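You operate a simulated robot arm through the tools that you are given. There is no shell and no other tool. Be economical: measure what you need, move in short steps, check, and stop when the job is done.

The job below is to be done with a simulated robot arm. You get a single attempt, and the scene is never put back.

## Task
Start the extract and bring its needle into the green.
Fine: isolator on and damper open first; use the speed dial; press the alarm button last, so that the red lamp is out.

Only the result counts: the job must be done as asked and must still hold three seconds after the hand-in. Knocking over, shifting, dropping, spilling or breaking anything else fails it.

## Robot
A 6-joint arm with a two-finger parallel gripper, fixed in place. Base frame: the origin is at the foot of the arm, x ahead of it, y to its left, z up. Readings come in mm, rad, newtons and seconds.
With the tool pointing down near the work surface it reaches from about 100 to 620 mm from the base axis. Its first joint turns from -2.897 to 2.897 rad. Payload 4.1 kg.
The TCP is the grasp point between the finger pads, 23 mm short of the fingertips. In the tool frame z runs along the fingers and y along their closing line. Largest opening 94 mm; finger width 38, thickness 10; the body of the gripper, 54 by 96 mm, starts 39 mm behind the TCP.
Orientation is that of the tool frame in the base frame, as a unit quaternion [x, y, z, w]. With the fingers straight down and closing along the base's y, the tool's x points along the base's -x, its y along +y and its z along -z.

## Interface
- The arm moves only by the tool send_rows. Its argument "targets" is a list of rows, each an object (a shift or turn left out is 0, a gripper value left out holds the last) with "xyz": the shift along the base's x, y, z in units of 100 mm (1.0 is 100 mm), a list of three; "delta_rot": the turn, a rotation vector about the base's x, y, z in units of 120 degrees (1.0 is 120 degrees), a list of three; "jaw": the gripper command, from -1 (shut) to 1 (fully open), values between in proportion. In form: [{"xyz": [tx, ty, tz], "delta_rot": [rx, ry, rz], "jaw": jaw}, ...]. A call has 1 to 8 rows; each row is the pose to reach, as a shift and turn from the pose commanded when the call began. A call with a number of a shift or a turn outside -1 to 1 is refused whole. Rows are played at 5 a second. More than 50 mm and 0.15 rad between two rows, or a gripper value outside its range, and nothing of the call is played. Where a pose cannot be reached the arm comes as near as it can. A force on the tool above 40 N (or 10 N above the force at the start of the call, whichever is more), or a blocked arm, ends the call early, and 0.2 s more pass. The fingers move at their own pace (about 45 mm/s each) and stop on an object; they squeeze with about 43 N. The grip force told is the motor's: it shows also when the fingers shut on nothing. Time passes only in rows, and 0.2 s behind the last, so rows that repeat a pose let the fingers close. It gives the time, the measured TCP pose, the force on the tool (base axes), the opening and the grip force at its end, in the units of the frame above (readings bear some noise), with the torque about the TCP (base axes, N m) and any sound that the robot's microphone picked up.
- Cameras (640 x 400 px; columns grow to the right, rows downward): "scene" is fixed at [210.3, 484.3, 1806.7]; the picture's right is [-0.68, -0.73, 0.00], its down [-0.60, 0.57, -0.56] and it looks along [0.41, -0.39, -0.83] (base axes); focal length 328 px, centre (320, 200). "wrist" rides on the gripper at [86, 16, -75] in the tool frame; the picture's right is [-0.18, 0.98, 0.00], its down [-0.58, -0.11, -0.81] and it looks along [-0.79, -0.15, 0.59] (tool axes); focal length 243 px, centre (320, 200). There is no depth. A picture from a camera that has moved, and an enlarged one, comes with that camera's place and axes in the base frame and with its lens. The place of the scene camera against the robot may be out by one fixed shift of up to 25 mm in any direction.
- grab_frame(camera): a new picture of that camera. The clock stands still meanwhile.
- slide_trunk(by): slides the trunk up (or, below 0, down) by that many mm; the arm rides with it, the base frame stays. It gives what a move gives, with no picture.
- inspect(camera, box): a new picture of the part [left, top, right, bottom] of that camera's present view, enlarged. The clock stands still meanwhile.
- finish_job(): hands the job in; it is judged then, once.

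Go step by step. Nothing tells you positions but the pictures and the camera data: compare them with the known pose of the tool, close in by small moves and look again before you grip or let go. The budget is 120 turns and 84 pictures, counting those below and the enlarged ones. Unless the task says otherwise, let go and move clear before handing in, and close with one line.

The tools are called after "Call:" by a JSON object that holds its "op" and its "data". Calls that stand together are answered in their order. send_rows: Moves the arm, as the interface text tells. Its arguments: {"type":"object","properties":{"targets":{"type":"array","items":{"type":"object","properties":{"xyz":{"type":"array","items":{"type":"number"}},"delta_rot":{"type":"array","items":{"type":"number"}},"jaw":{"type":"number"}}}}},"required":["targets"]} The other tools are called the same way: slide_trunk (by) slides the trunk up or down; grab_frame (camera) takes a picture; inspect (camera, box) takes an enlarged picture of a part of a camera's view; finish_job () hands the job in.

At the start:

```text
time: 0.0
ee_pos: [216.2, 205.0, 1450.5]
tcp_rot: [0.0, 1.0, 0.001, 0.001]
ft_force: [-0.2, -0.3, 0.0]
moment: [0.02, -0.03, 0.01]
width: 93.9
grip_force: 0.2
trunk travel left (down, up): [-577.0, 13.0]
```

scene: 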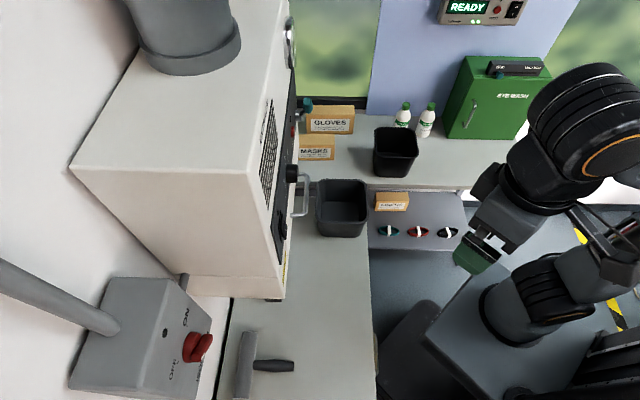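
wrist: 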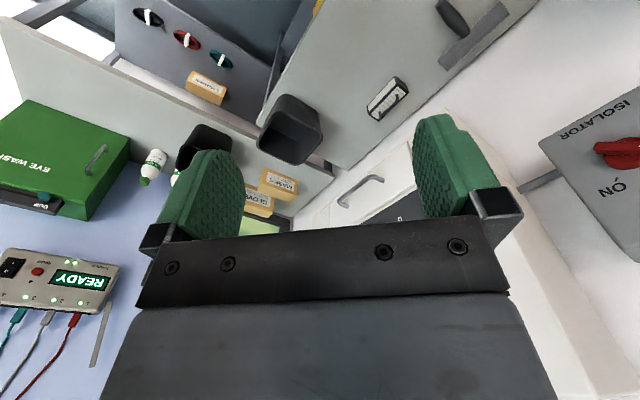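

I see a white fume cupboard with panel controls, an isolator box with a red handle, and a duct. First I will enlarge the areas that matter.

Call:
{"op": "inspect", "data": {"camera": "scene", "box": [230, 0, 350, 300]}}

Call:
{"op": "inspect", "data": {"camera": "scene", "box": [60, 250, 320, 400]}}

Call:
{"op": "inspect", "data": {"camera": "wrist", "box": [240, 0, 640, 250]}}

```text
1.33 times, centred on (290, 150) of scene
camera zoom: at [210.3, 484.3, 1806.7], right [-0.68, -0.73, 0.0], down [-0.6, 0.57, -0.56], along [0.41, -0.39, -0.83], focal length 437 px, centre (360, 267)
```

zoom: 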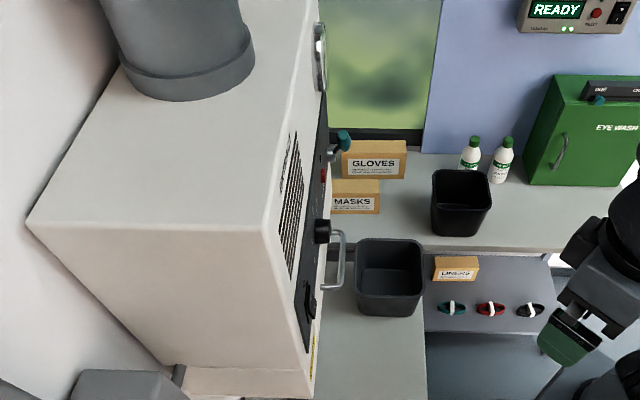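

```text
2.46 times, centred on (190, 325) of scene
camera zoom: at [210.3, 484.3, 1806.7], right [-0.68, -0.73, 0.0], down [-0.6, 0.57, -0.56], along [0.41, -0.39, -0.83], focal length 807 px, centre (640, -108)
```

zoom: 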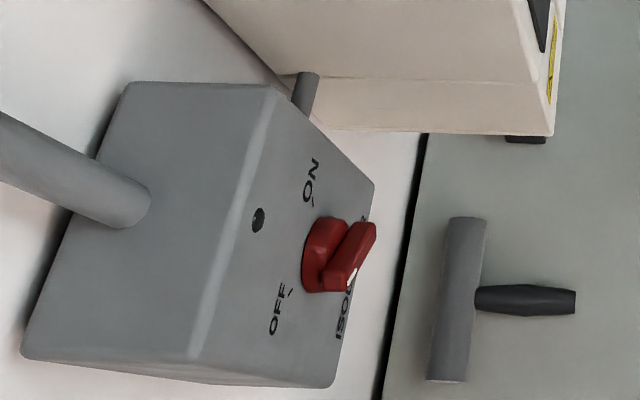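

```text
1.60 times, centred on (440, 125) of wrist
camera zoom: at [129.9, 220.6, 1523.7], right [0.18, 0.98, 0.0], down [0.58, -0.11, 0.81], along [0.79, -0.15, -0.59], focal length 388 px, centre (128, 320)
```

zoom: 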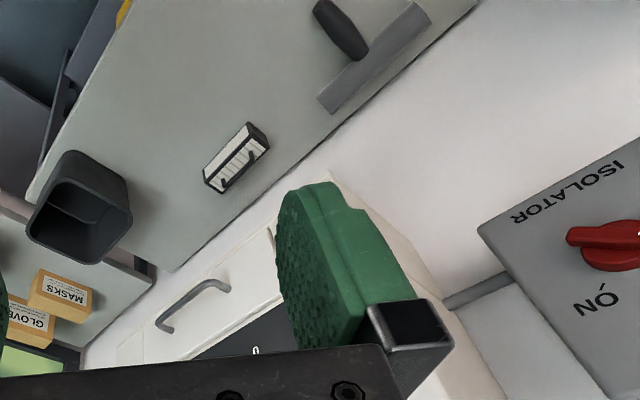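

The cupboard front faces roughly (-0.7,-0.7), so I will turn the tool about 50° about z so the wrist camera looks at its panel.

Call:
{"op": "send_rows", "data": {"targets": [{"delta_rot": [0, 0, 0.058]}, {"delta_rot": [0, 0, 0.116]}, {"delta_rot": [0, 0, 0.174]}, {"delta_rot": [0, 0, 0.232]}, {"delta_rot": [0, 0, 0.29]}, {"delta_rot": [0, 0, 0.348]}, {"delta_rot": [0, 0, 0.4]}, {"delta_rot": [0, 0, 0.46], "jaw": -1}]}}

Call:
{"op": "grab_frame", "data": {"camera": "wrist"}}

```text
time: 1.8
ee_pos: [216.9, 206.3, 1450.2]
tcp_rot: [-0.464, 0.886, 0.0, 0.0]
ft_force: [-0.2, -0.1, 0.9]
moment: [-0.02, -0.06, 0.02]
width: 59.1
grip_force: 0.0
trunk travel left (down, up): [-577.0, 13.0]
```

```text
78 pictures are left
camera wrist: at [153.8, 142.2, 1523.4], right [-0.7, 0.71, 0.0], down [0.42, 0.42, 0.81], along [0.57, 0.57, -0.59], focal length 243 px, centre (320, 200)
```

wrist: 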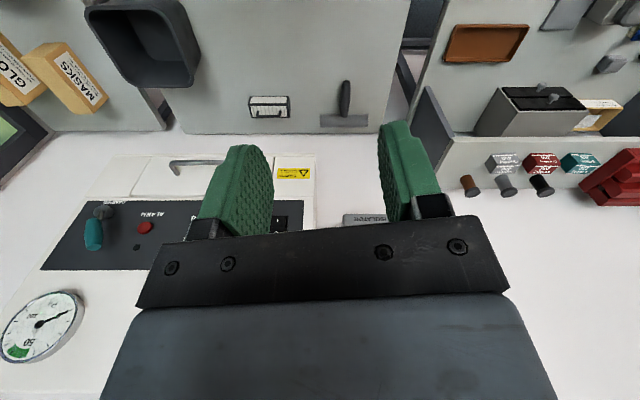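

The view is upside down and the panel is partly hidden by the gripper. I will tilt and shift the hand to see the panel clear.

Call:
{"op": "send_rows", "data": {"targets": [{"xyz": [0.1, -0.1, 0], "delta_rot": [-0.03, 0.03, 0], "jaw": -1}, {"xyz": [0.2, -0.2, 0], "delta_rot": [-0.06, 0.06, 0]}, {"xyz": [0.3, -0.3, 0], "delta_rot": [-0.09, 0.09, 0]}, {"xyz": [0.4, -0.4, 0], "delta_rot": [-0.12, 0.12, 0]}, {"xyz": [0.5, -0.5, 0], "delta_rot": [-0.15, 0.15, 0]}, {"xyz": [0.6, -0.6, 0], "delta_rot": [-0.17, 0.17, 0]}, {"xyz": [0.7, -0.7, 0], "delta_rot": [-0.17, 0.17, 0]}, {"xyz": [0.8, -0.8, 0], "delta_rot": [-0.17, 0.17, 0]}]}}

Call:
{"op": "grab_frame", "data": {"camera": "wrist"}}

Call:
{"op": "grab_frame", "data": {"camera": "scene"}}

```text
time: 3.6
ee_pos: [302.9, 114.5, 1328.4]
tcp_rot: [-0.449, 0.859, -0.074, -0.236]
ft_force: [-0.2, -0.3, 0.5]
moment: [0.04, 0.01, -0.01]
width: 0.0
grip_force: 42.5
out of reach, approached as far as the arm can: row 1, 2, 3, 4, 5, 6, 7, 8
trunk travel left (down, up): [-577.0, 13.0]
```

```text
77 pictures are left
camera wrist: at [273.7, 84.9, 1434.4], right [-0.7, 0.71, 0.0], down [0.64, 0.64, 0.43], along [0.3, 0.3, -0.91], focal length 243 px, centre (320, 200)
```

wrist: 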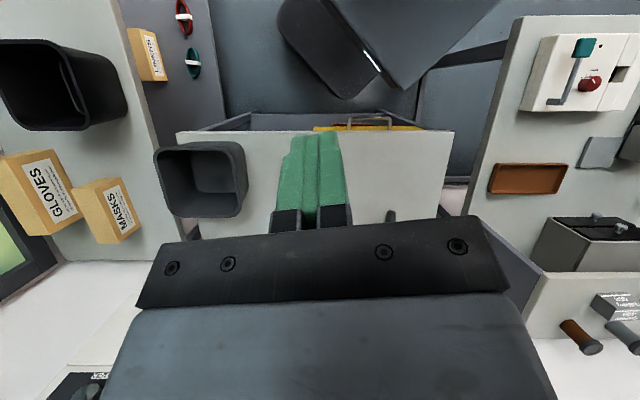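

```text
76 pictures are left
```

scene: 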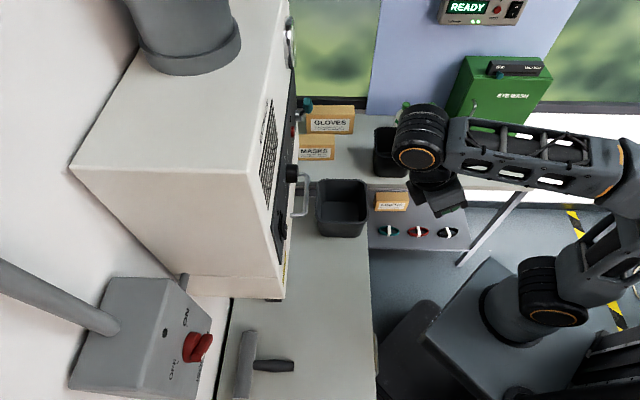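

That tilted the wrong way; I estimate the alarm button at about (606,186,1325) and the isolator handle at about (402,549,1285). I will tilt the other way so the camera looks level at the panel.

Call:
{"op": "send_rows", "data": {"targets": [{"delta_rot": [0.047, -0.047, 0]}, {"delta_rot": [0.094, -0.094, 0]}, {"delta_rot": [0.141, -0.141, 0]}, {"delta_rot": [0.188, -0.188, 0]}, {"delta_rot": [0.235, -0.235, 0]}, {"delta_rot": [0.282, -0.282, 0]}, {"delta_rot": [0.33, -0.33, 0]}, {"delta_rot": [0.37, -0.37, 0]}]}}

Call:
{"op": "grab_frame", "data": {"camera": "wrist"}}

```text
time: 5.4
ee_pos: [300.0, 117.1, 1330.1]
tcp_rot: [-0.443, 0.847, 0.087, 0.28]
ft_force: [0.1, -0.6, -0.7]
moment: [0.0, 0.03, 0.0]
width: 0.0
grip_force: 42.1
trunk travel left (down, up): [-577.0, 13.0]
```

```text
75 pictures are left
camera wrist: at [217.9, 35.6, 1340.0], right [-0.7, 0.71, 0.0], down [0.03, 0.02, 1.0], along [0.71, 0.7, -0.04], focal length 243 px, centre (320, 200)
```

wrist: 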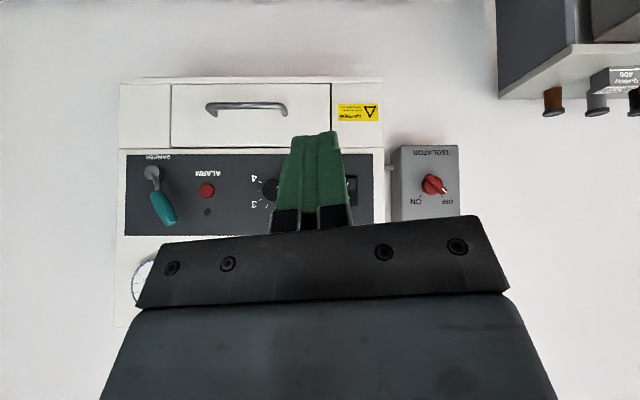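

The camera now looks level at the panel. I will enlarge it.

Call:
{"op": "inspect", "data": {"camera": "wrist", "box": [110, 130, 290, 242]}}

Call:
{"op": "inspect", "data": {"camera": "wrist", "box": [330, 130, 490, 230]}}

Call:
{"op": "inspect", "data": {"camera": "scene", "box": [250, 60, 330, 290]}}

```text
3.56 times, centred on (200, 186) of wrist
camera zoom: at [217.9, 35.6, 1340.0], right [-0.7, 0.71, 0.0], down [0.03, 0.02, 1.0], along [0.71, 0.7, -0.04], focal length 863 px, centre (747, 250)
```

zoom: 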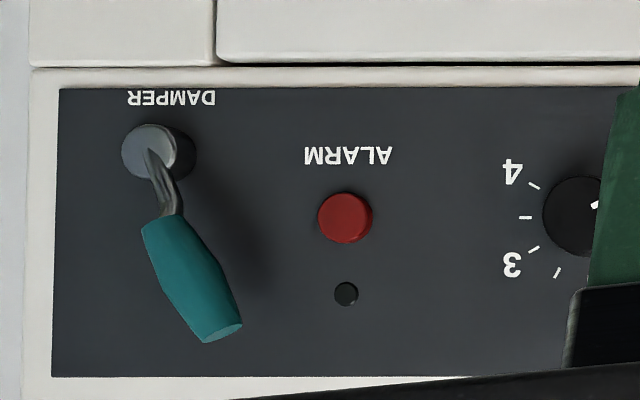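

```text
4.00 times, centred on (410, 180) of wrist
camera zoom: at [217.9, 35.6, 1340.0], right [-0.7, 0.71, 0.0], down [0.03, 0.02, 1.0], along [0.71, 0.7, -0.04], focal length 970 px, centre (-40, 280)
```

zoom: 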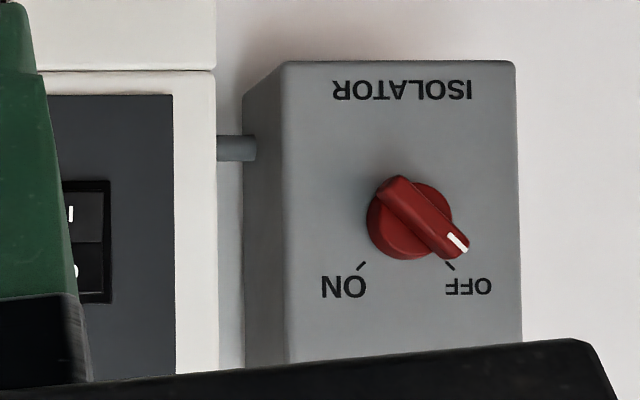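

```text
1.74 times, centred on (290, 175) of scene
camera zoom: at [210.3, 484.3, 1806.7], right [-0.68, -0.73, 0.0], down [-0.6, 0.57, -0.56], along [0.41, -0.39, -0.83], focal length 570 px, centre (372, 244)
```

zoom: 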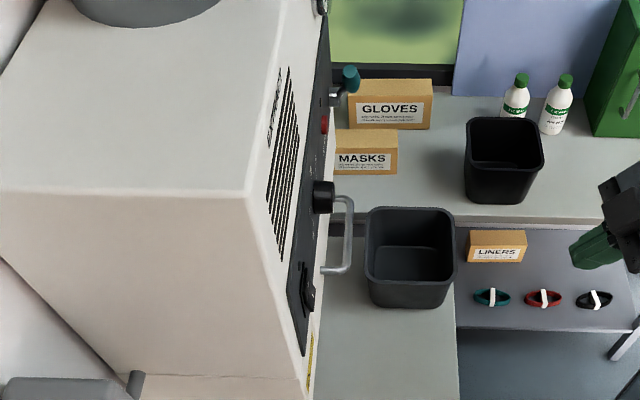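

Handle points to OFF (upper left) and needs a 90° clockwise turn. Next I look closer at the damper lever and gauge by shifting right and up.

Call:
{"op": "send_rows", "data": {"targets": [{"xyz": [0.2, -0.2, 0.1]}, {"xyz": [0.4, -0.4, 0.2]}, {"xyz": [0.6, -0.6, 0.3]}, {"xyz": [0.8, -0.8, 0.4]}, {"xyz": [0.95, -0.95, 0.5]}, {"xyz": [0.97, -0.97, 0.6]}]}}

Call:
{"op": "grab_frame", "data": {"camera": "wrist"}}

```text
time: 6.8
ee_pos: [395.9, 19.1, 1387.2]
tcp_rot: [-0.444, 0.847, 0.087, 0.279]
ft_force: [0.2, 0.1, 0.0]
moment: [-0.02, 0.02, 0.0]
width: 0.0
grip_force: 42.2
trunk travel left (down, up): [-577.0, 13.0]
```

```text
71 pictures are left
camera wrist: at [314.4, -61.9, 1399.4], right [-0.7, 0.71, 0.0], down [0.03, 0.03, 1.0], along [0.71, 0.7, -0.04], focal length 243 px, centre (320, 200)
```

wrist: 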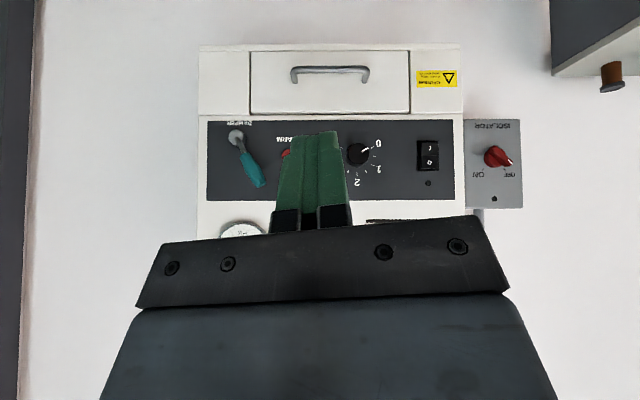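

Call:
{"op": "inspect", "data": {"camera": "wrist", "box": [195, 110, 291, 240]}}

Call:
{"op": "inspect", "data": {"camera": "wrist", "box": [335, 110, 535, 220]}}

```text
3.08 times, centred on (243, 175) of wrist
camera zoom: at [314.4, -61.9, 1399.4], right [-0.7, 0.71, 0.0], down [0.03, 0.03, 1.0], along [0.71, 0.7, -0.04], focal length 746 px, centre (557, 277)
```

zoom: 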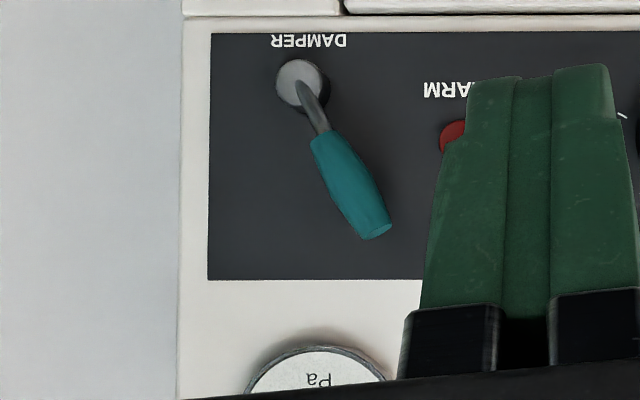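

```text
3.20 times, centred on (435, 165) of wrist
camera zoom: at [314.4, -61.9, 1399.4], right [-0.7, 0.71, 0.0], down [0.03, 0.03, 1.0], along [0.71, 0.7, -0.04], focal length 776 px, centre (-48, 312)
```

zoom: 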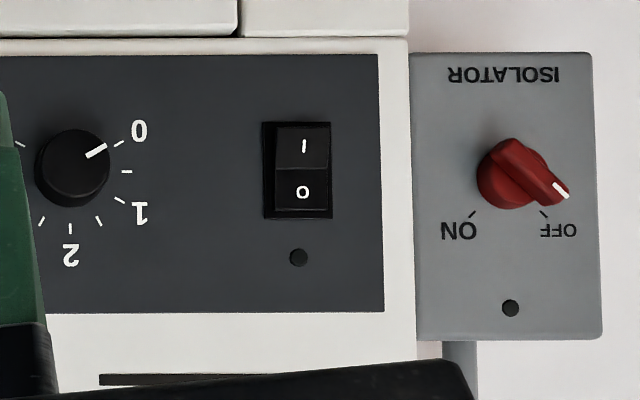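

Estimates (s along the wall, d toward it): isolator axis at s=-115, z≈1287, bar front at d≈685; rocker s≈81, dial s≈202, alarm s≈315, damper pivot s≈403, all z≈1280–1310, d≈580. I will turn the tool to point at the wall with the jaws across the isolator handle and move left.

Call:
{"op": "send_rows", "data": {"targets": [{"xyz": [-0.1, 0.1, 0], "delta_rot": [0.0165, -0.0634, 0.0176]}, {"xyz": [-0.2, 0.2, 0], "delta_rot": [0.033, -0.1268, 0.0352]}, {"xyz": [-0.3, 0.3, 0], "delta_rot": [0.0495, -0.19, 0.0529]}, {"xyz": [-0.4, 0.4, -0.1], "delta_rot": [0.066, -0.2535, 0.0705]}, {"xyz": [-0.55, 0.55, -0.2], "delta_rot": [0.0825, -0.317, 0.0881]}, {"xyz": [-0.7, 0.7, -0.3], "delta_rot": [0.099, -0.38, 0.1058]}, {"xyz": [-0.85, 0.85, -0.4], "delta_rot": [0.1155, -0.4436, 0.1234]}, {"xyz": [-1, 1, -0.5], "delta_rot": [0.132, -0.507, 0.141], "jaw": 0}]}}

Call:
{"op": "send_rows", "data": {"targets": [{"xyz": [-0.2, 0.2, -0.05]}, {"xyz": [-0.4, 0.4, -0.1]}, {"xyz": [-0.6, 0.6, -0.2]}, {"xyz": [-0.8, 0.8, -0.3]}, {"xyz": [-1, 1, -0.4]}]}}

Call:
{"op": "grab_frame", "data": {"camera": "wrist"}}

Call:
{"op": "grab_frame", "data": {"camera": "scene"}}

```text
time: 8.8
ee_pos: [338.1, 113.9, 1337.3]
tcp_rot: [-0.492, 0.545, 0.024, 0.678]
ft_force: [0.6, 0.0, -0.4]
moment: [0.0, 0.0, 0.04]
width: 47.2
grip_force: 0.0
out of reach, approached as far as the arm can: row 7, 8
trunk travel left (down, up): [-577.0, 13.0]
stopped in row 8: the arm was blocked; the commanded pose is now the measured one
```

```text
time: 10.0
ee_pos: [280.0, 201.7, 1358.2]
tcp_rot: [-0.492, 0.542, 0.022, 0.681]
ft_force: [0.2, -0.5, -0.4]
moment: [0.02, 0.0, 0.04]
width: 47.1
grip_force: 0.0
out of reach, approached as far as the arm can: row 1, 2, 3, 4, 5
trunk travel left (down, up): [-577.0, 13.0]
```

```text
68 pictures are left
camera wrist: at [253.1, 114.3, 1286.7], right [-0.63, 0.6, -0.5], down [-0.76, -0.32, 0.57], along [0.18, 0.73, 0.66], focal length 243 px, centre (320, 200)
```

wrist: 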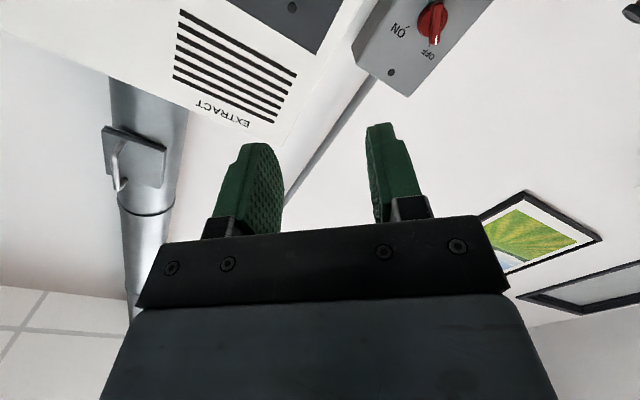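

```text
67 pictures are left
```

scene: 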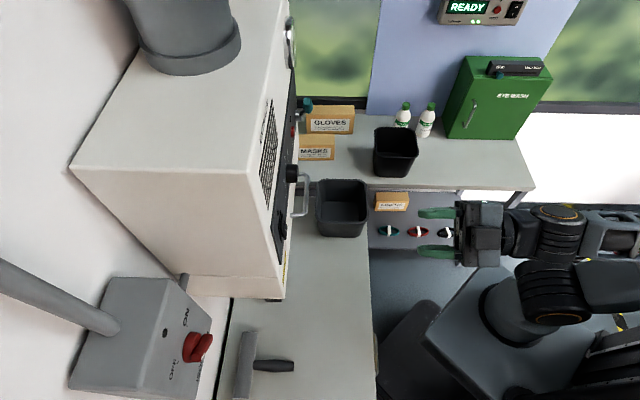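

The arm is limited when folded in close. I will move outward toward the isolator stand-off and then fix the orientation.

Call:
{"op": "send_rows", "data": {"targets": [{"xyz": [0.05, 0.2, -0.05]}, {"xyz": [0.1, 0.4, -0.1]}, {"xyz": [0.15, 0.6, -0.2]}, {"xyz": [0.2, 0.8, -0.25]}, {"xyz": [0.25, 1, -0.3]}]}}

Call:
{"op": "send_rows", "data": {"targets": [{"xyz": [0.05, 0.2, -0.05]}, {"xyz": [0.1, 0.4, -0.1]}, {"xyz": [0.15, 0.6, -0.2]}, {"xyz": [0.2, 0.8, -0.25]}, {"xyz": [0.25, 1, -0.3]}]}}

Call:
{"op": "grab_frame", "data": {"camera": "wrist"}}

```text
time: 11.2
ee_pos: [307.0, 307.9, 1330.1]
tcp_rot: [-0.492, 0.541, 0.022, 0.681]
ft_force: [-0.6, 0.5, 0.3]
moment: [-0.02, 0.01, -0.05]
width: 47.1
grip_force: 0.0
out of reach, approached as far as the arm can: row 1, 2, 3, 4
trunk travel left (down, up): [-577.0, 13.0]
```

```text
time: 12.4
ee_pos: [333.0, 404.7, 1303.3]
tcp_rot: [-0.491, 0.543, 0.021, 0.681]
ft_force: [-0.2, 0.3, -0.4]
moment: [0.03, -0.02, 0.02]
width: 47.0
grip_force: 0.1
trunk travel left (down, up): [-577.0, 13.0]
```

```text
66 pictures are left
camera wrist: at [306.7, 317.6, 1231.0], right [-0.63, 0.6, -0.5], down [-0.76, -0.32, 0.57], along [0.18, 0.73, 0.66], focal length 243 px, centre (320, 200)
```

wrist: 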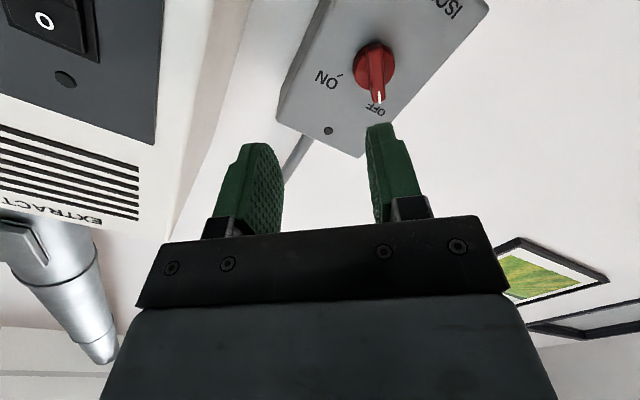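

The handle lies where predicted (s≈-112, z≈1288). I correct the orientation and advance to a stand-off about 60 mm short.

Call:
{"op": "send_rows", "data": {"targets": [{"xyz": [0.03, 0.25, -0.04], "delta_rot": [-0.0036, -0.0516, 0.0107], "jaw": 0.1}, {"xyz": [0.06, 0.5, -0.08], "delta_rot": [-0.0036, -0.0516, 0.0107]}, {"xyz": [0.1, 0.75, -0.12], "delta_rot": [-0.0036, -0.0516, 0.0107]}, {"xyz": [0.12, 0.98, -0.15], "delta_rot": [-0.0036, -0.0516, 0.0107]}]}}

Call:
{"op": "grab_frame", "data": {"camera": "wrist"}}

Call:
{"op": "grab_frame", "data": {"camera": "scene"}}

```text
time: 13.4
ee_pos: [343.7, 503.0, 1286.0]
tcp_rot: [-0.501, 0.499, 0.001, 0.707]
ft_force: [-0.2, 0.6, -0.3]
moment: [-0.01, 0.03, -0.01]
width: 51.9
grip_force: 0.1
trunk travel left (down, up): [-577.0, 13.0]
```

```text
65 pictures are left
camera wrist: at [327.5, 414.1, 1213.8], right [-0.58, 0.58, -0.57], down [-0.81, -0.34, 0.49], along [0.09, 0.74, 0.66], focal length 243 px, centre (320, 200)
```

wrist: 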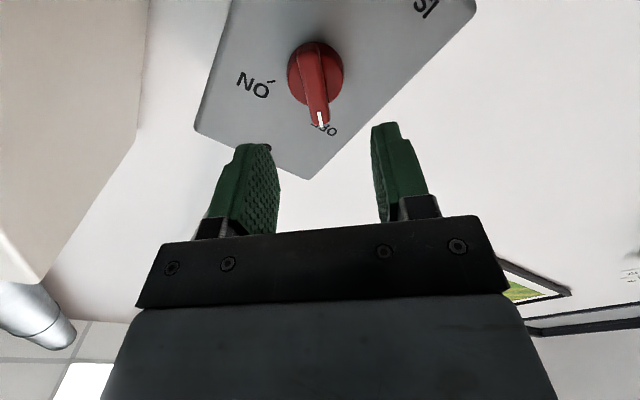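

```text
64 pictures are left
```

scene: 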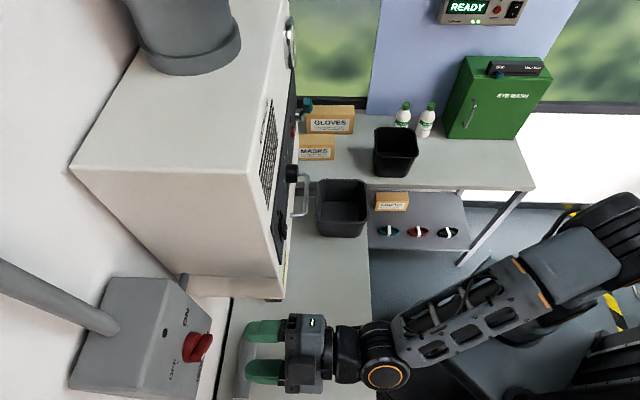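

The tool is lined up within a couple of mm. I advance about 57 mm and look again.

Call:
{"op": "send_rows", "data": {"targets": [{"xyz": [0.14, 0.13, 0]}, {"xyz": [0.28, 0.26, 0]}, {"xyz": [0.41, 0.385, 0]}]}}

Call:
{"op": "grab_frame", "data": {"camera": "wrist"}}

Call:
{"op": "inspect", "data": {"camera": "scene", "box": [80, 250, 340, 400]}}

```text
time: 14.2
ee_pos: [383.6, 539.0, 1285.5]
tcp_rot: [-0.502, 0.499, 0.0, 0.706]
ft_force: [-0.4, 0.6, -0.9]
moment: [0.0, -0.03, 0.0]
width: 51.9
grip_force: 0.1
trunk travel left (down, up): [-577.0, 13.0]
```

```text
63 pictures are left
camera wrist: at [367.6, 450.7, 1212.5], right [-0.59, 0.58, -0.57], down [-0.81, -0.34, 0.49], along [0.09, 0.74, 0.66], focal length 243 px, centre (320, 200)
```

wrist: 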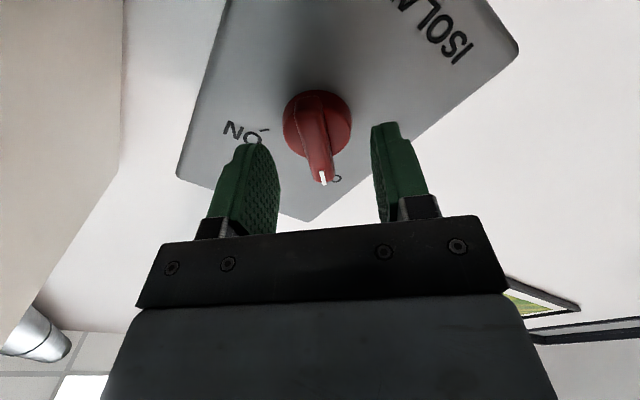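

```text
2.46 times, centred on (210, 325) of scene
camera zoom: at [210.3, 484.3, 1806.7], right [-0.68, -0.73, 0.0], down [-0.6, 0.57, -0.56], along [0.41, -0.39, -0.83], focal length 807 px, centre (591, -108)
```

zoom: 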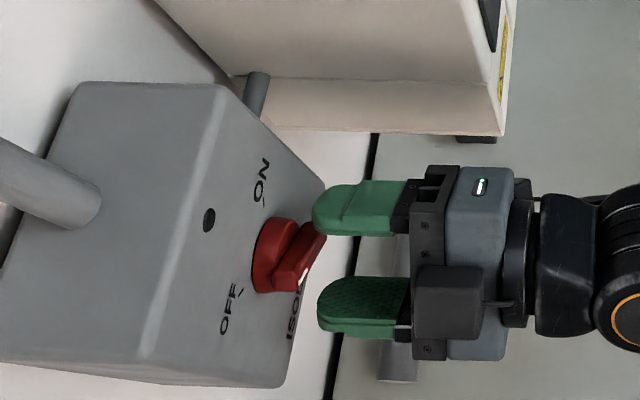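

The handle sits centred between the fingers and just past the tips. I advance 18 mm and close.

Call:
{"op": "send_rows", "data": {"targets": [{"xyz": [0.065, 0.065, 0.01]}, {"xyz": [0.13, 0.13, 0.01]}, {"xyz": [0.13, 0.13, 0.01], "jaw": -1}, {"xyz": [0.13, 0.13, 0.01], "jaw": -1}, {"xyz": [0.13, 0.13, 0.01], "jaw": -1}]}}

Call:
{"op": "grab_frame", "data": {"camera": "wrist"}}

```text
time: 15.4
ee_pos: [399.8, 552.3, 1289.0]
tcp_rot: [-0.5, 0.499, 0.001, 0.708]
ft_force: [6.0, 1.0, 8.3]
moment: [0.05, -0.03, -0.42]
width: 39.3
grip_force: 44.8
trunk travel left (down, up): [-577.0, 13.0]
```

```text
61 pictures are left
camera wrist: at [381.8, 464.6, 1215.0], right [-0.58, 0.58, -0.56], down [-0.81, -0.34, 0.49], along [0.09, 0.74, 0.67], focal length 243 px, centre (320, 200)
```

wrist: 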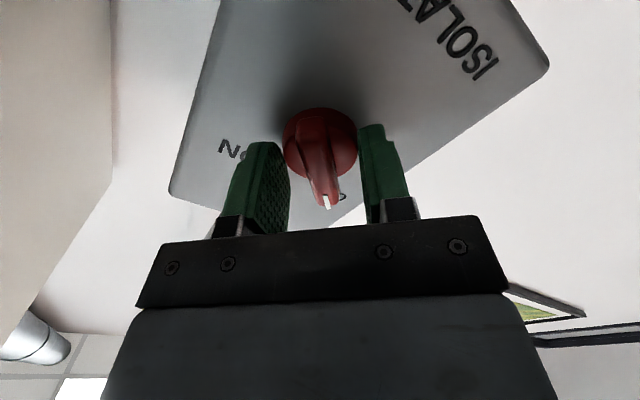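

The 39 mm width means the tips caught the round base. I open, back off 12 mm and close on the bar only.

Call:
{"op": "send_rows", "data": {"targets": [{"jaw": -0.05}, {"jaw": -0.05}, {"xyz": [-0.05, -0.05, 0.01]}, {"xyz": [-0.085, -0.085, 0.01]}, {"xyz": [-0.085, -0.085, 0.01], "jaw": -1}, {"xyz": [-0.085, -0.085, 0.01]}, {"xyz": [-0.085, -0.085, 0.01]}, {"xyz": [-0.085, -0.085, 0.01]}]}}

Call:
{"op": "grab_frame", "data": {"camera": "wrist"}}

```text
time: 17.2
ee_pos: [390.0, 544.6, 1290.0]
tcp_rot: [-0.5, 0.499, 0.001, 0.708]
ft_force: [2.2, 0.6, 5.8]
moment: [0.11, -0.11, -0.02]
width: 13.7
grip_force: 45.0
trunk travel left (down, up): [-577.0, 13.0]
```

```text
60 pictures are left
camera wrist: at [373.2, 456.8, 1215.9], right [-0.58, 0.58, -0.57], down [-0.81, -0.34, 0.49], along [0.09, 0.74, 0.67], focal length 243 px, centre (320, 200)
```

wrist: 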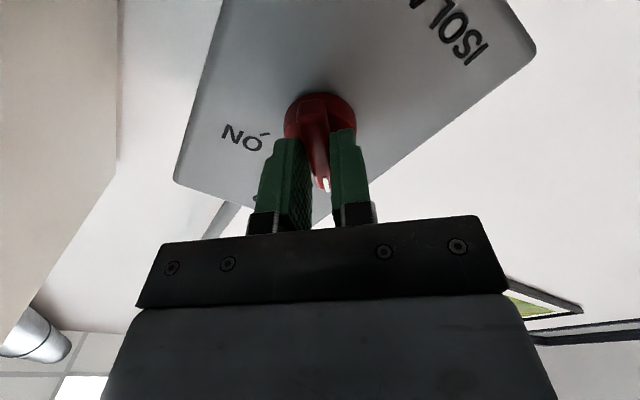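

The bar is held (13.7 mm). I turn clockwise 45° first.

Call:
{"op": "send_rows", "data": {"targets": [{"delta_rot": [0.045, 0.045, 0]}, {"delta_rot": [0.09, 0.09, 0]}, {"delta_rot": [0.135, 0.135, 0]}, {"delta_rot": [0.18, 0.18, 0]}, {"delta_rot": [0.225, 0.225, 0]}, {"delta_rot": [0.265, 0.265, 0]}]}}

Call:
{"op": "grab_frame", "data": {"camera": "wrist"}}

```text
time: 18.6
ee_pos: [389.2, 545.1, 1289.8]
tcp_rot: [-0.271, 0.652, 0.272, 0.654]
ft_force: [6.1, 8.0, 12.6]
moment: [0.06, -0.06, 0.03]
width: 13.9
grip_force: 45.1
trunk travel left (down, up): [-577.0, 13.0]
```

```text
59 pictures are left
camera wrist: at [326.3, 503.8, 1201.6], right [-0.7, 0.69, 0.18], down [-0.49, -0.65, 0.58], along [0.52, 0.31, 0.79], focal length 243 px, centre (320, 200)
```

wrist: 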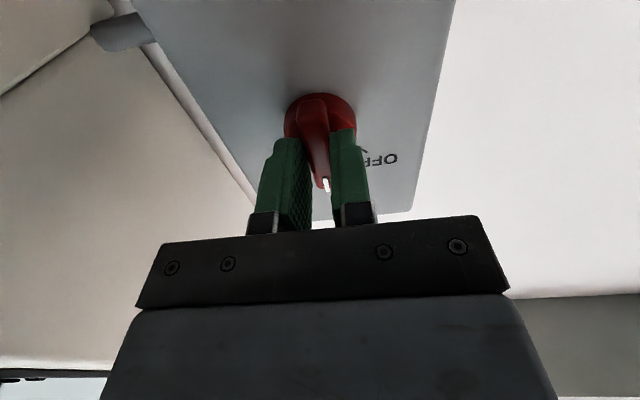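

It turns with the hand. I complete the remaining 45° and a touch more.

Call:
{"op": "send_rows", "data": {"targets": [{"delta_rot": [0.045, 0.045, 0]}, {"delta_rot": [0.09, 0.09, 0]}, {"delta_rot": [0.135, 0.135, 0]}, {"delta_rot": [0.18, 0.18, 0]}, {"delta_rot": [0.225, 0.225, 0]}, {"delta_rot": [0.268, 0.268, 0]}, {"delta_rot": [0.28, 0.28, 0]}]}}

Call:
{"op": "grab_frame", "data": {"camera": "wrist"}}

Call:
{"op": "inspect", "data": {"camera": "scene", "box": [80, 250, 340, 400]}}

```text
time: 20.2
ee_pos: [389.1, 546.2, 1287.6]
tcp_rot: [0.014, 0.705, 0.511, 0.491]
ft_force: [5.4, 11.6, 20.2]
moment: [-1.31, -1.31, 0.08]
width: 14.1
grip_force: 45.2
trunk travel left (down, up): [-577.0, 13.0]
```

```text
58 pictures are left
camera wrist: at [284.6, 545.4, 1241.2], right [-0.38, 0.37, 0.85], down [-0.22, -0.93, 0.31], along [0.9, -0.07, 0.43], focal length 243 px, centre (320, 200)
```

wrist: 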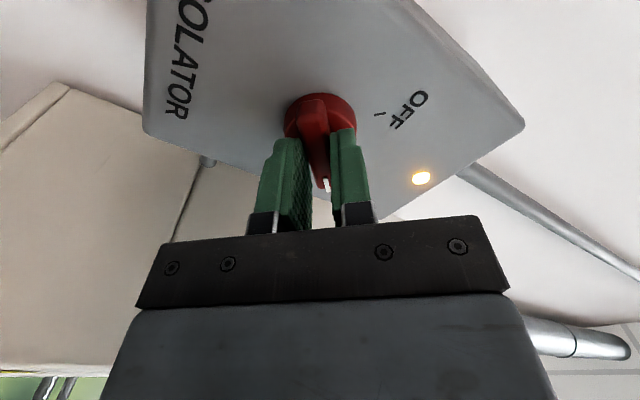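

```text
2.46 times, centred on (210, 325) of scene
camera zoom: at [210.3, 484.3, 1806.7], right [-0.68, -0.73, 0.0], down [-0.6, 0.57, -0.56], along [0.41, -0.39, -0.83], focal length 807 px, centre (591, -108)
```

zoom: 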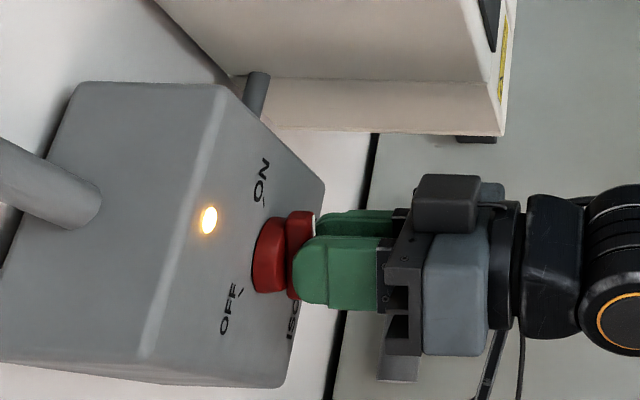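

The lamp is lit and the stop reached, so the isolator is on. I release and back straight out.

Call:
{"op": "send_rows", "data": {"targets": [{"delta_rot": [-0.01, -0.01, 0], "jaw": 0}, {"delta_rot": [-0.01, -0.01, 0], "jaw": 0}, {"delta_rot": [-0.01, -0.01, 0], "jaw": 0}, {"xyz": [-0.2, -0.2, 0]}, {"xyz": [-0.4, -0.4, 0]}, {"xyz": [-0.6, -0.6, 0]}, {"xyz": [-0.8, -0.8, 0]}]}}

Call:
{"op": "grab_frame", "data": {"camera": "scene"}}

```text
time: 21.8
ee_pos: [309.9, 463.1, 1289.0]
tcp_rot: [0.014, 0.706, 0.511, 0.49]
ft_force: [0.1, 0.0, 0.1]
moment: [0.02, -0.03, -0.02]
width: 46.9
grip_force: 0.0
trunk travel left (down, up): [-577.0, 13.0]
```

```text
56 pictures are left
```

scene: 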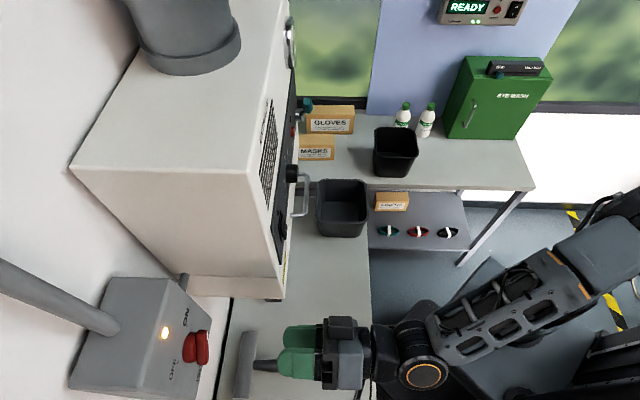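

Isolator done. Next the damper lever (pivot s≈403, z≈1280, pointing up-left about 30°). I back away, unroll the hand and travel right along the panel.

Call:
{"op": "send_rows", "data": {"targets": [{"xyz": [-0.12, -0.12, 0], "delta_rot": [-0.04, -0.04, 0], "jaw": -1}, {"xyz": [-0.24, -0.24, 0], "delta_rot": [-0.08, -0.08, 0]}, {"xyz": [-0.36, -0.36, 0], "delta_rot": [-0.12, -0.12, 0]}, {"xyz": [-0.48, -0.48, 0], "delta_rot": [-0.16, -0.16, 0]}, {"xyz": [-0.6, -0.6, 0], "delta_rot": [-0.2, -0.2, 0]}, {"xyz": [-0.68, -0.68, 0], "delta_rot": [-0.24, -0.24, 0]}, {"xyz": [-0.68, -0.68, 0], "delta_rot": [-0.2787, -0.2787, 0]}]}}

Call:
{"op": "send_rows", "data": {"targets": [{"xyz": [0.25, -0.25, 0]}, {"xyz": [0.5, -0.5, 0]}, {"xyz": [0.75, -0.75, 0]}, {"xyz": [1, -1, 0]}]}}

Call:
{"op": "send_rows", "data": {"targets": [{"xyz": [0.25, -0.25, 0]}, {"xyz": [0.5, -0.5, 0]}, {"xyz": [0.75, -0.75, 0]}, {"xyz": [1, -1, 0]}]}}

Call:
{"op": "grab_frame", "data": {"camera": "wrist"}}

```text
time: 23.4
ee_pos: [240.7, 397.1, 1290.8]
tcp_rot: [-0.271, 0.653, 0.271, 0.654]
ft_force: [-0.6, 0.8, 0.3]
moment: [-0.01, 0.02, 0.0]
width: 0.0
grip_force: 42.4
trunk travel left (down, up): [-577.0, 13.0]
```

```text
time: 24.4
ee_pos: [342.1, 297.0, 1287.5]
tcp_rot: [-0.269, 0.653, 0.273, 0.653]
ft_force: [0.0, -0.3, -0.4]
moment: [-0.01, 0.02, -0.01]
width: 0.0
grip_force: 42.9
trunk travel left (down, up): [-577.0, 13.0]
```

```text
time: 25.4
ee_pos: [443.1, 197.0, 1287.5]
tcp_rot: [-0.27, 0.653, 0.273, 0.653]
ft_force: [0.2, -1.4, -0.2]
moment: [0.03, 0.0, 0.01]
width: 0.0
grip_force: 42.4
trunk travel left (down, up): [-577.0, 13.0]
```

```text
55 pictures are left
camera wrist: at [379.8, 155.0, 1200.6], right [-0.7, 0.69, 0.19], down [-0.49, -0.65, 0.58], along [0.52, 0.31, 0.79], focal length 243 px, centre (320, 200)
```

wrist: 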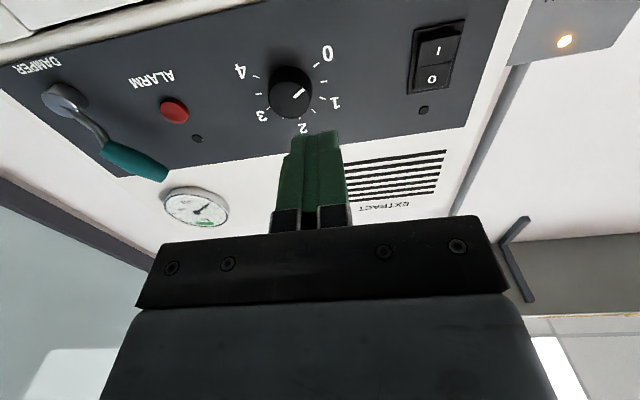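

Good view of the panel. I enlarge the lever and gauge.

Call:
{"op": "inspect", "data": {"camera": "wrist", "box": [0, 40, 260, 240]}}

```text
2.00 times, centred on (130, 140) of wrist
camera zoom: at [379.8, 155.0, 1200.6], right [-0.7, 0.69, 0.19], down [-0.49, -0.65, 0.58], along [0.52, 0.31, 0.79], focal length 485 px, centre (700, 320)
```

zoom: 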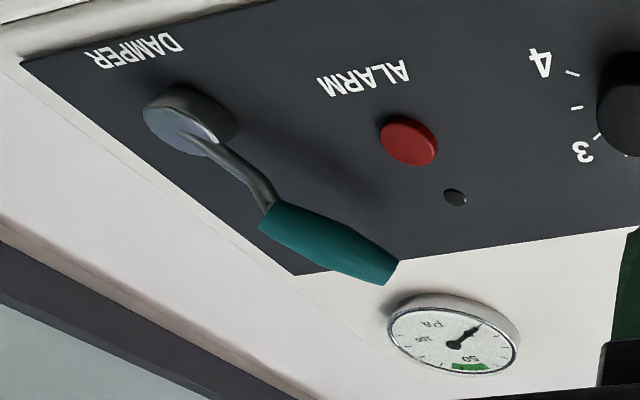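

I plan to push the lever to the right (toward vertical) with closed fingers. I go to a stand-off left of the handle.

Call:
{"op": "send_rows", "data": {"targets": [{"xyz": [0.25, -0.25, 0.15]}, {"xyz": [0.5, -0.5, 0.3]}, {"xyz": [0.75, -0.75, 0.45]}, {"xyz": [1, -1, 0.6]}]}}

Call:
{"op": "send_rows", "data": {"targets": [{"xyz": [0.2, 0.1, 0]}, {"xyz": [0.42, 0.22, 0]}]}}

Call:
{"op": "grab_frame", "data": {"camera": "wrist"}}

Call:
{"op": "inspect", "data": {"camera": "scene", "box": [230, 40, 390, 240]}}

```text
time: 26.4
ee_pos: [542.4, 95.5, 1348.9]
tcp_rot: [-0.27, 0.653, 0.273, 0.653]
ft_force: [0.4, 0.2, 0.2]
moment: [0.02, 0.02, -0.02]
width: 0.1
grip_force: 43.1
trunk travel left (down, up): [-577.0, 13.0]
```

```text
time: 27.0
ee_pos: [584.6, 118.8, 1348.6]
tcp_rot: [-0.271, 0.653, 0.272, 0.653]
ft_force: [-0.6, 0.2, -1.5]
moment: [-0.04, 0.03, 0.0]
width: 0.0
grip_force: 42.5
trunk travel left (down, up): [-577.0, 13.0]
```

```text
53 pictures are left
camera wrist: at [520.1, 76.8, 1261.3], right [-0.7, 0.69, 0.19], down [-0.49, -0.65, 0.58], along [0.52, 0.31, 0.79], focal length 243 px, centre (320, 200)
```

wrist: 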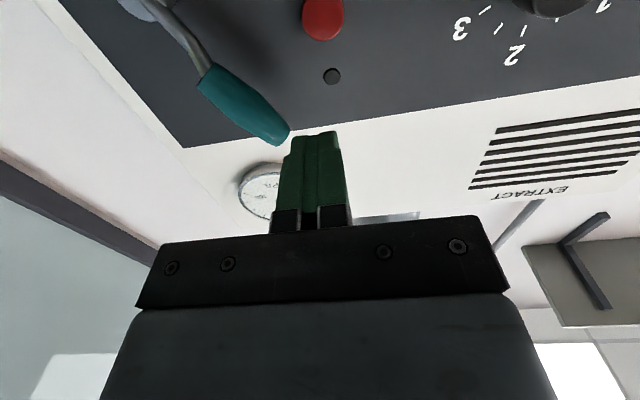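

```text
2.00 times, centred on (310, 140) of scene
camera zoom: at [210.3, 484.3, 1806.7], right [-0.68, -0.73, 0.0], down [-0.6, 0.57, -0.56], along [0.41, -0.39, -0.83], focal length 656 px, centre (340, 320)
```

zoom: 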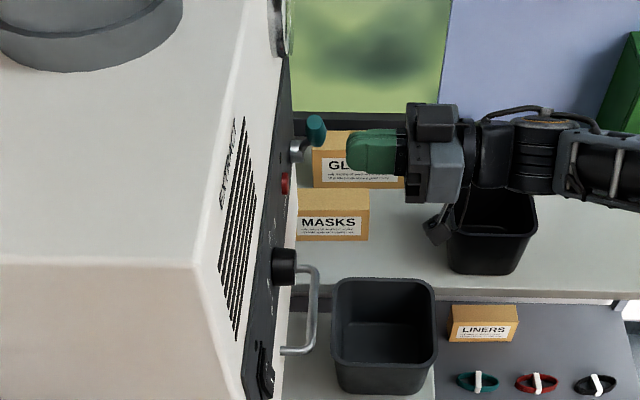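

Tip geometry agrees. I move in 40 mm left of the handle and push right until about vertical.

Call:
{"op": "send_rows", "data": {"targets": [{"xyz": [0.14, 0.14, -0.02]}, {"xyz": [0.28, 0.28, -0.04]}, {"xyz": [0.36, 0.2, -0.04]}, {"xyz": [0.44, 0.12, -0.04]}, {"xyz": [0.52, 0.04, -0.04]}, {"xyz": [0.6, -0.04, -0.04]}, {"xyz": [0.66, -0.1, -0.04]}]}}

Call:
{"op": "grab_frame", "data": {"camera": "wrist"}}

Call:
{"op": "inspect", "data": {"camera": "scene", "box": [230, 40, 390, 240]}}

```text
time: 28.6
ee_pos: [650.5, 108.2, 1344.1]
tcp_rot: [-0.27, 0.653, 0.272, 0.653]
ft_force: [-0.8, 0.0, -0.2]
moment: [-0.03, 0.02, 0.01]
width: 0.1
grip_force: 42.5
trunk travel left (down, up): [-577.0, 13.0]
```

```text
51 pictures are left
camera wrist: at [586.2, 67.0, 1256.2], right [-0.7, 0.69, 0.19], down [-0.49, -0.65, 0.58], along [0.52, 0.31, 0.79], focal length 243 px, centre (320, 200)
```

wrist: 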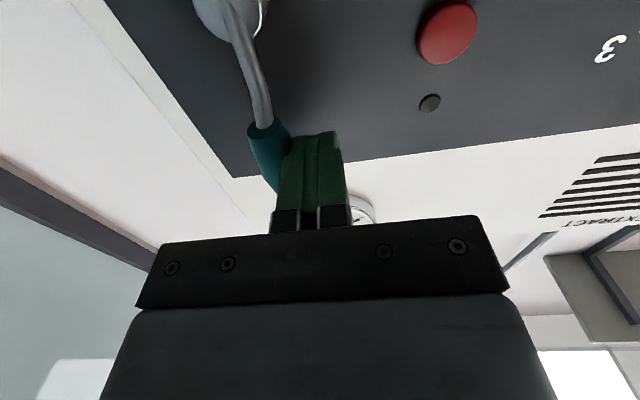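

```text
2.00 times, centred on (310, 140) of scene
camera zoom: at [210.3, 484.3, 1806.7], right [-0.68, -0.73, 0.0], down [-0.6, 0.57, -0.56], along [0.41, -0.39, -0.83], focal length 656 px, centre (340, 320)
```

zoom: 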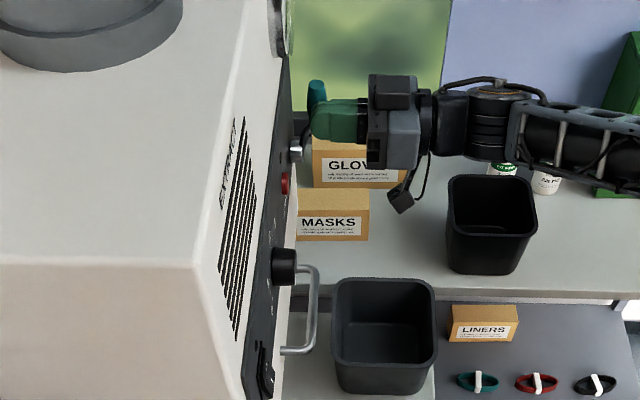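

The lever moved freely toward vertical. A white mark has appeared at the pivot; I enlarge it.

Call:
{"op": "inspect", "data": {"camera": "wrist", "box": [170, 0, 350, 112]}}

```text
3.56 times, centred on (260, 56) of wrist
camera zoom: at [586.2, 67.0, 1256.2], right [-0.7, 0.69, 0.19], down [-0.49, -0.65, 0.58], along [0.52, 0.31, 0.79], focal length 863 px, centre (533, 712)
```

zoom: 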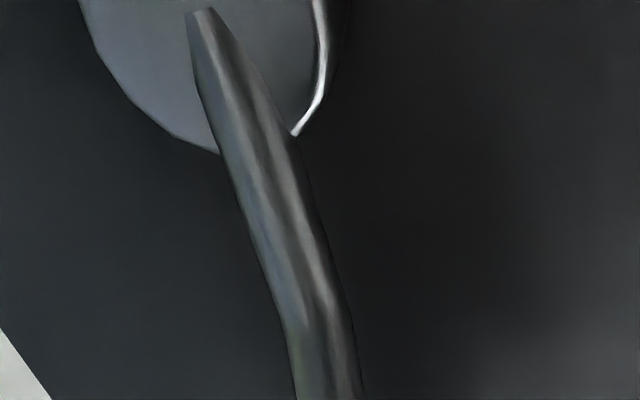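

Only a reflection. I keep pushing right to find the end stop.

Call:
{"op": "send_rows", "data": {"targets": [{"xyz": [0.08, -0.08, 0]}, {"xyz": [0.16, -0.16, -0.04]}, {"xyz": [0.24, -0.24, -0.08]}, {"xyz": [0.32, -0.32, -0.14]}]}}

Call:
{"op": "grab_frame", "data": {"camera": "wrist"}}

```text
time: 29.6
ee_pos: [670.6, 88.9, 1339.4]
tcp_rot: [-0.279, 0.645, 0.279, 0.654]
ft_force: [-34.6, 15.6, 1.6]
moment: [0.25, 0.59, 0.39]
width: 0.0
grip_force: 42.0
trunk travel left (down, up): [-577.0, 13.0]
stopped in row 4: the force on the tool passed its limit at 45 N (the readings are from after the stop); the commanded pose is now the measured one
```

```text
48 pictures are left
camera wrist: at [608.4, 46.7, 1250.2], right [-0.72, 0.67, 0.18], down [-0.48, -0.66, 0.57], along [0.51, 0.32, 0.8], focal length 243 px, centre (320, 200)
```

wrist: 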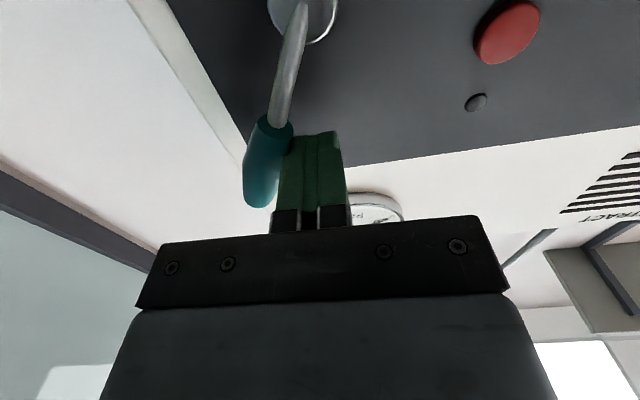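

The lever hit its end stop about 30° right of vertical, the mirror of where it began. I back off left and out, then check.

Call:
{"op": "send_rows", "data": {"targets": [{"xyz": [-0.1, 0.1, 0]}, {"xyz": [-0.2, 0.2, 0]}, {"xyz": [-0.38, 0.02, 0]}, {"xyz": [-0.56, -0.16, 0]}, {"xyz": [-0.74, -0.34, 0]}, {"xyz": [-0.9, -0.5, 0]}]}}

Call:
{"op": "grab_frame", "data": {"camera": "wrist"}}

```text
time: 31.0
ee_pos: [587.8, 32.5, 1334.8]
tcp_rot: [-0.276, 0.649, 0.278, 0.653]
ft_force: [0.0, -0.2, 0.2]
moment: [0.01, 0.0, 0.01]
width: 0.0
grip_force: 42.2
trunk travel left (down, up): [-577.0, 13.0]
```

```text
47 pictures are left
camera wrist: at [525.1, -9.6, 1246.6], right [-0.71, 0.68, 0.18], down [-0.49, -0.66, 0.58], along [0.51, 0.32, 0.8], focal length 243 px, centre (320, 200)
```

wrist: 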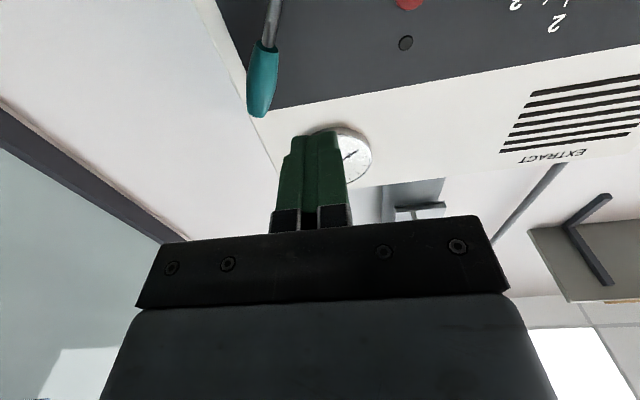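

The lever stays right. Now to the rocker: travel left at d≈440 to s≈81, z≈1293, then check alignment.

Call:
{"op": "send_rows", "data": {"targets": [{"xyz": [-0.25, 0.25, -0.1]}, {"xyz": [-0.5, 0.5, -0.2]}, {"xyz": [-0.75, 0.75, -0.3]}, {"xyz": [-1, 1, -0.42]}]}}

Call:
{"op": "send_rows", "data": {"targets": [{"xyz": [-0.25, 0.25, 0]}, {"xyz": [-0.5, 0.5, 0]}, {"xyz": [-0.75, 0.75, 0]}, {"xyz": [-1, 1, 0]}]}}

Call:
{"op": "send_rows", "data": {"targets": [{"xyz": [-0.05, 0.25, 0]}, {"xyz": [0.1, 0.5, 0]}, {"xyz": [0.2, 0.6, 0]}]}}

Call:
{"op": "grab_frame", "data": {"camera": "wrist"}}

```text
time: 32.0
ee_pos: [486.8, 130.8, 1291.1]
tcp_rot: [-0.274, 0.649, 0.276, 0.654]
ft_force: [0.1, 0.1, 0.5]
moment: [-0.03, -0.01, -0.02]
width: 0.0
grip_force: 42.4
trunk travel left (down, up): [-577.0, 13.0]
```

```text
time: 33.0
ee_pos: [385.5, 232.9, 1290.1]
tcp_rot: [-0.275, 0.649, 0.277, 0.654]
ft_force: [-0.2, 0.0, 0.1]
moment: [-0.02, 0.02, -0.03]
width: 0.1
grip_force: 42.5
trunk travel left (down, up): [-577.0, 13.0]
```

```text
time: 33.8
ee_pos: [408.1, 294.5, 1292.3]
tcp_rot: [-0.274, 0.65, 0.276, 0.653]
ft_force: [0.2, 1.5, 0.3]
moment: [-0.01, 0.0, 0.02]
width: 0.0
grip_force: 42.3
trunk travel left (down, up): [-577.0, 13.0]
```

```text
46 pictures are left
camera wrist: at [344.8, 252.2, 1203.9], right [-0.71, 0.68, 0.18], down [-0.49, -0.66, 0.58], along [0.52, 0.32, 0.8], focal length 243 px, centre (320, 200)
```

wrist: 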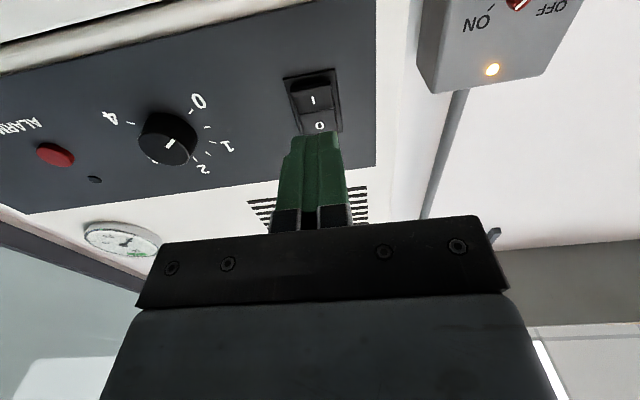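

The "I" half is at s≈86, z≈1298. I nudge right and press forward in small steps.

Call:
{"op": "send_rows", "data": {"targets": [{"xyz": [0.15, 0.1, 0.02]}, {"xyz": [0.28, 0.22, 0.02]}, {"xyz": [0.37, 0.31, 0.02]}, {"xyz": [0.41, 0.35, 0.02]}, {"xyz": [0.44, 0.38, 0.02]}, {"xyz": [0.47, 0.41, 0.02]}, {"xyz": [0.5, 0.44, 0.02]}]}}

Call:
{"op": "grab_frame", "data": {"camera": "wrist"}}

```text
time: 35.4
ee_pos: [455.5, 333.8, 1293.4]
tcp_rot: [-0.275, 0.65, 0.276, 0.652]
ft_force: [-26.5, -24.3, -13.9]
moment: [0.1, -0.22, -0.1]
width: 0.0
grip_force: 42.4
trunk travel left (down, up): [-577.0, 13.0]
```

```text
45 pictures are left
camera wrist: at [390.8, 290.8, 1205.8], right [-0.71, 0.68, 0.18], down [-0.49, -0.66, 0.58], along [0.52, 0.32, 0.8], focal length 243 px, centre (320, 200)
```

wrist: 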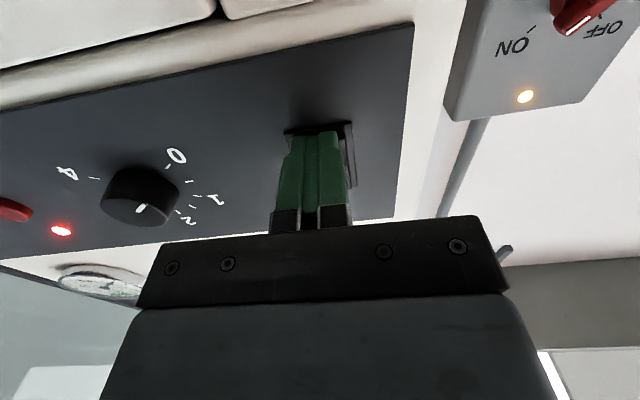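

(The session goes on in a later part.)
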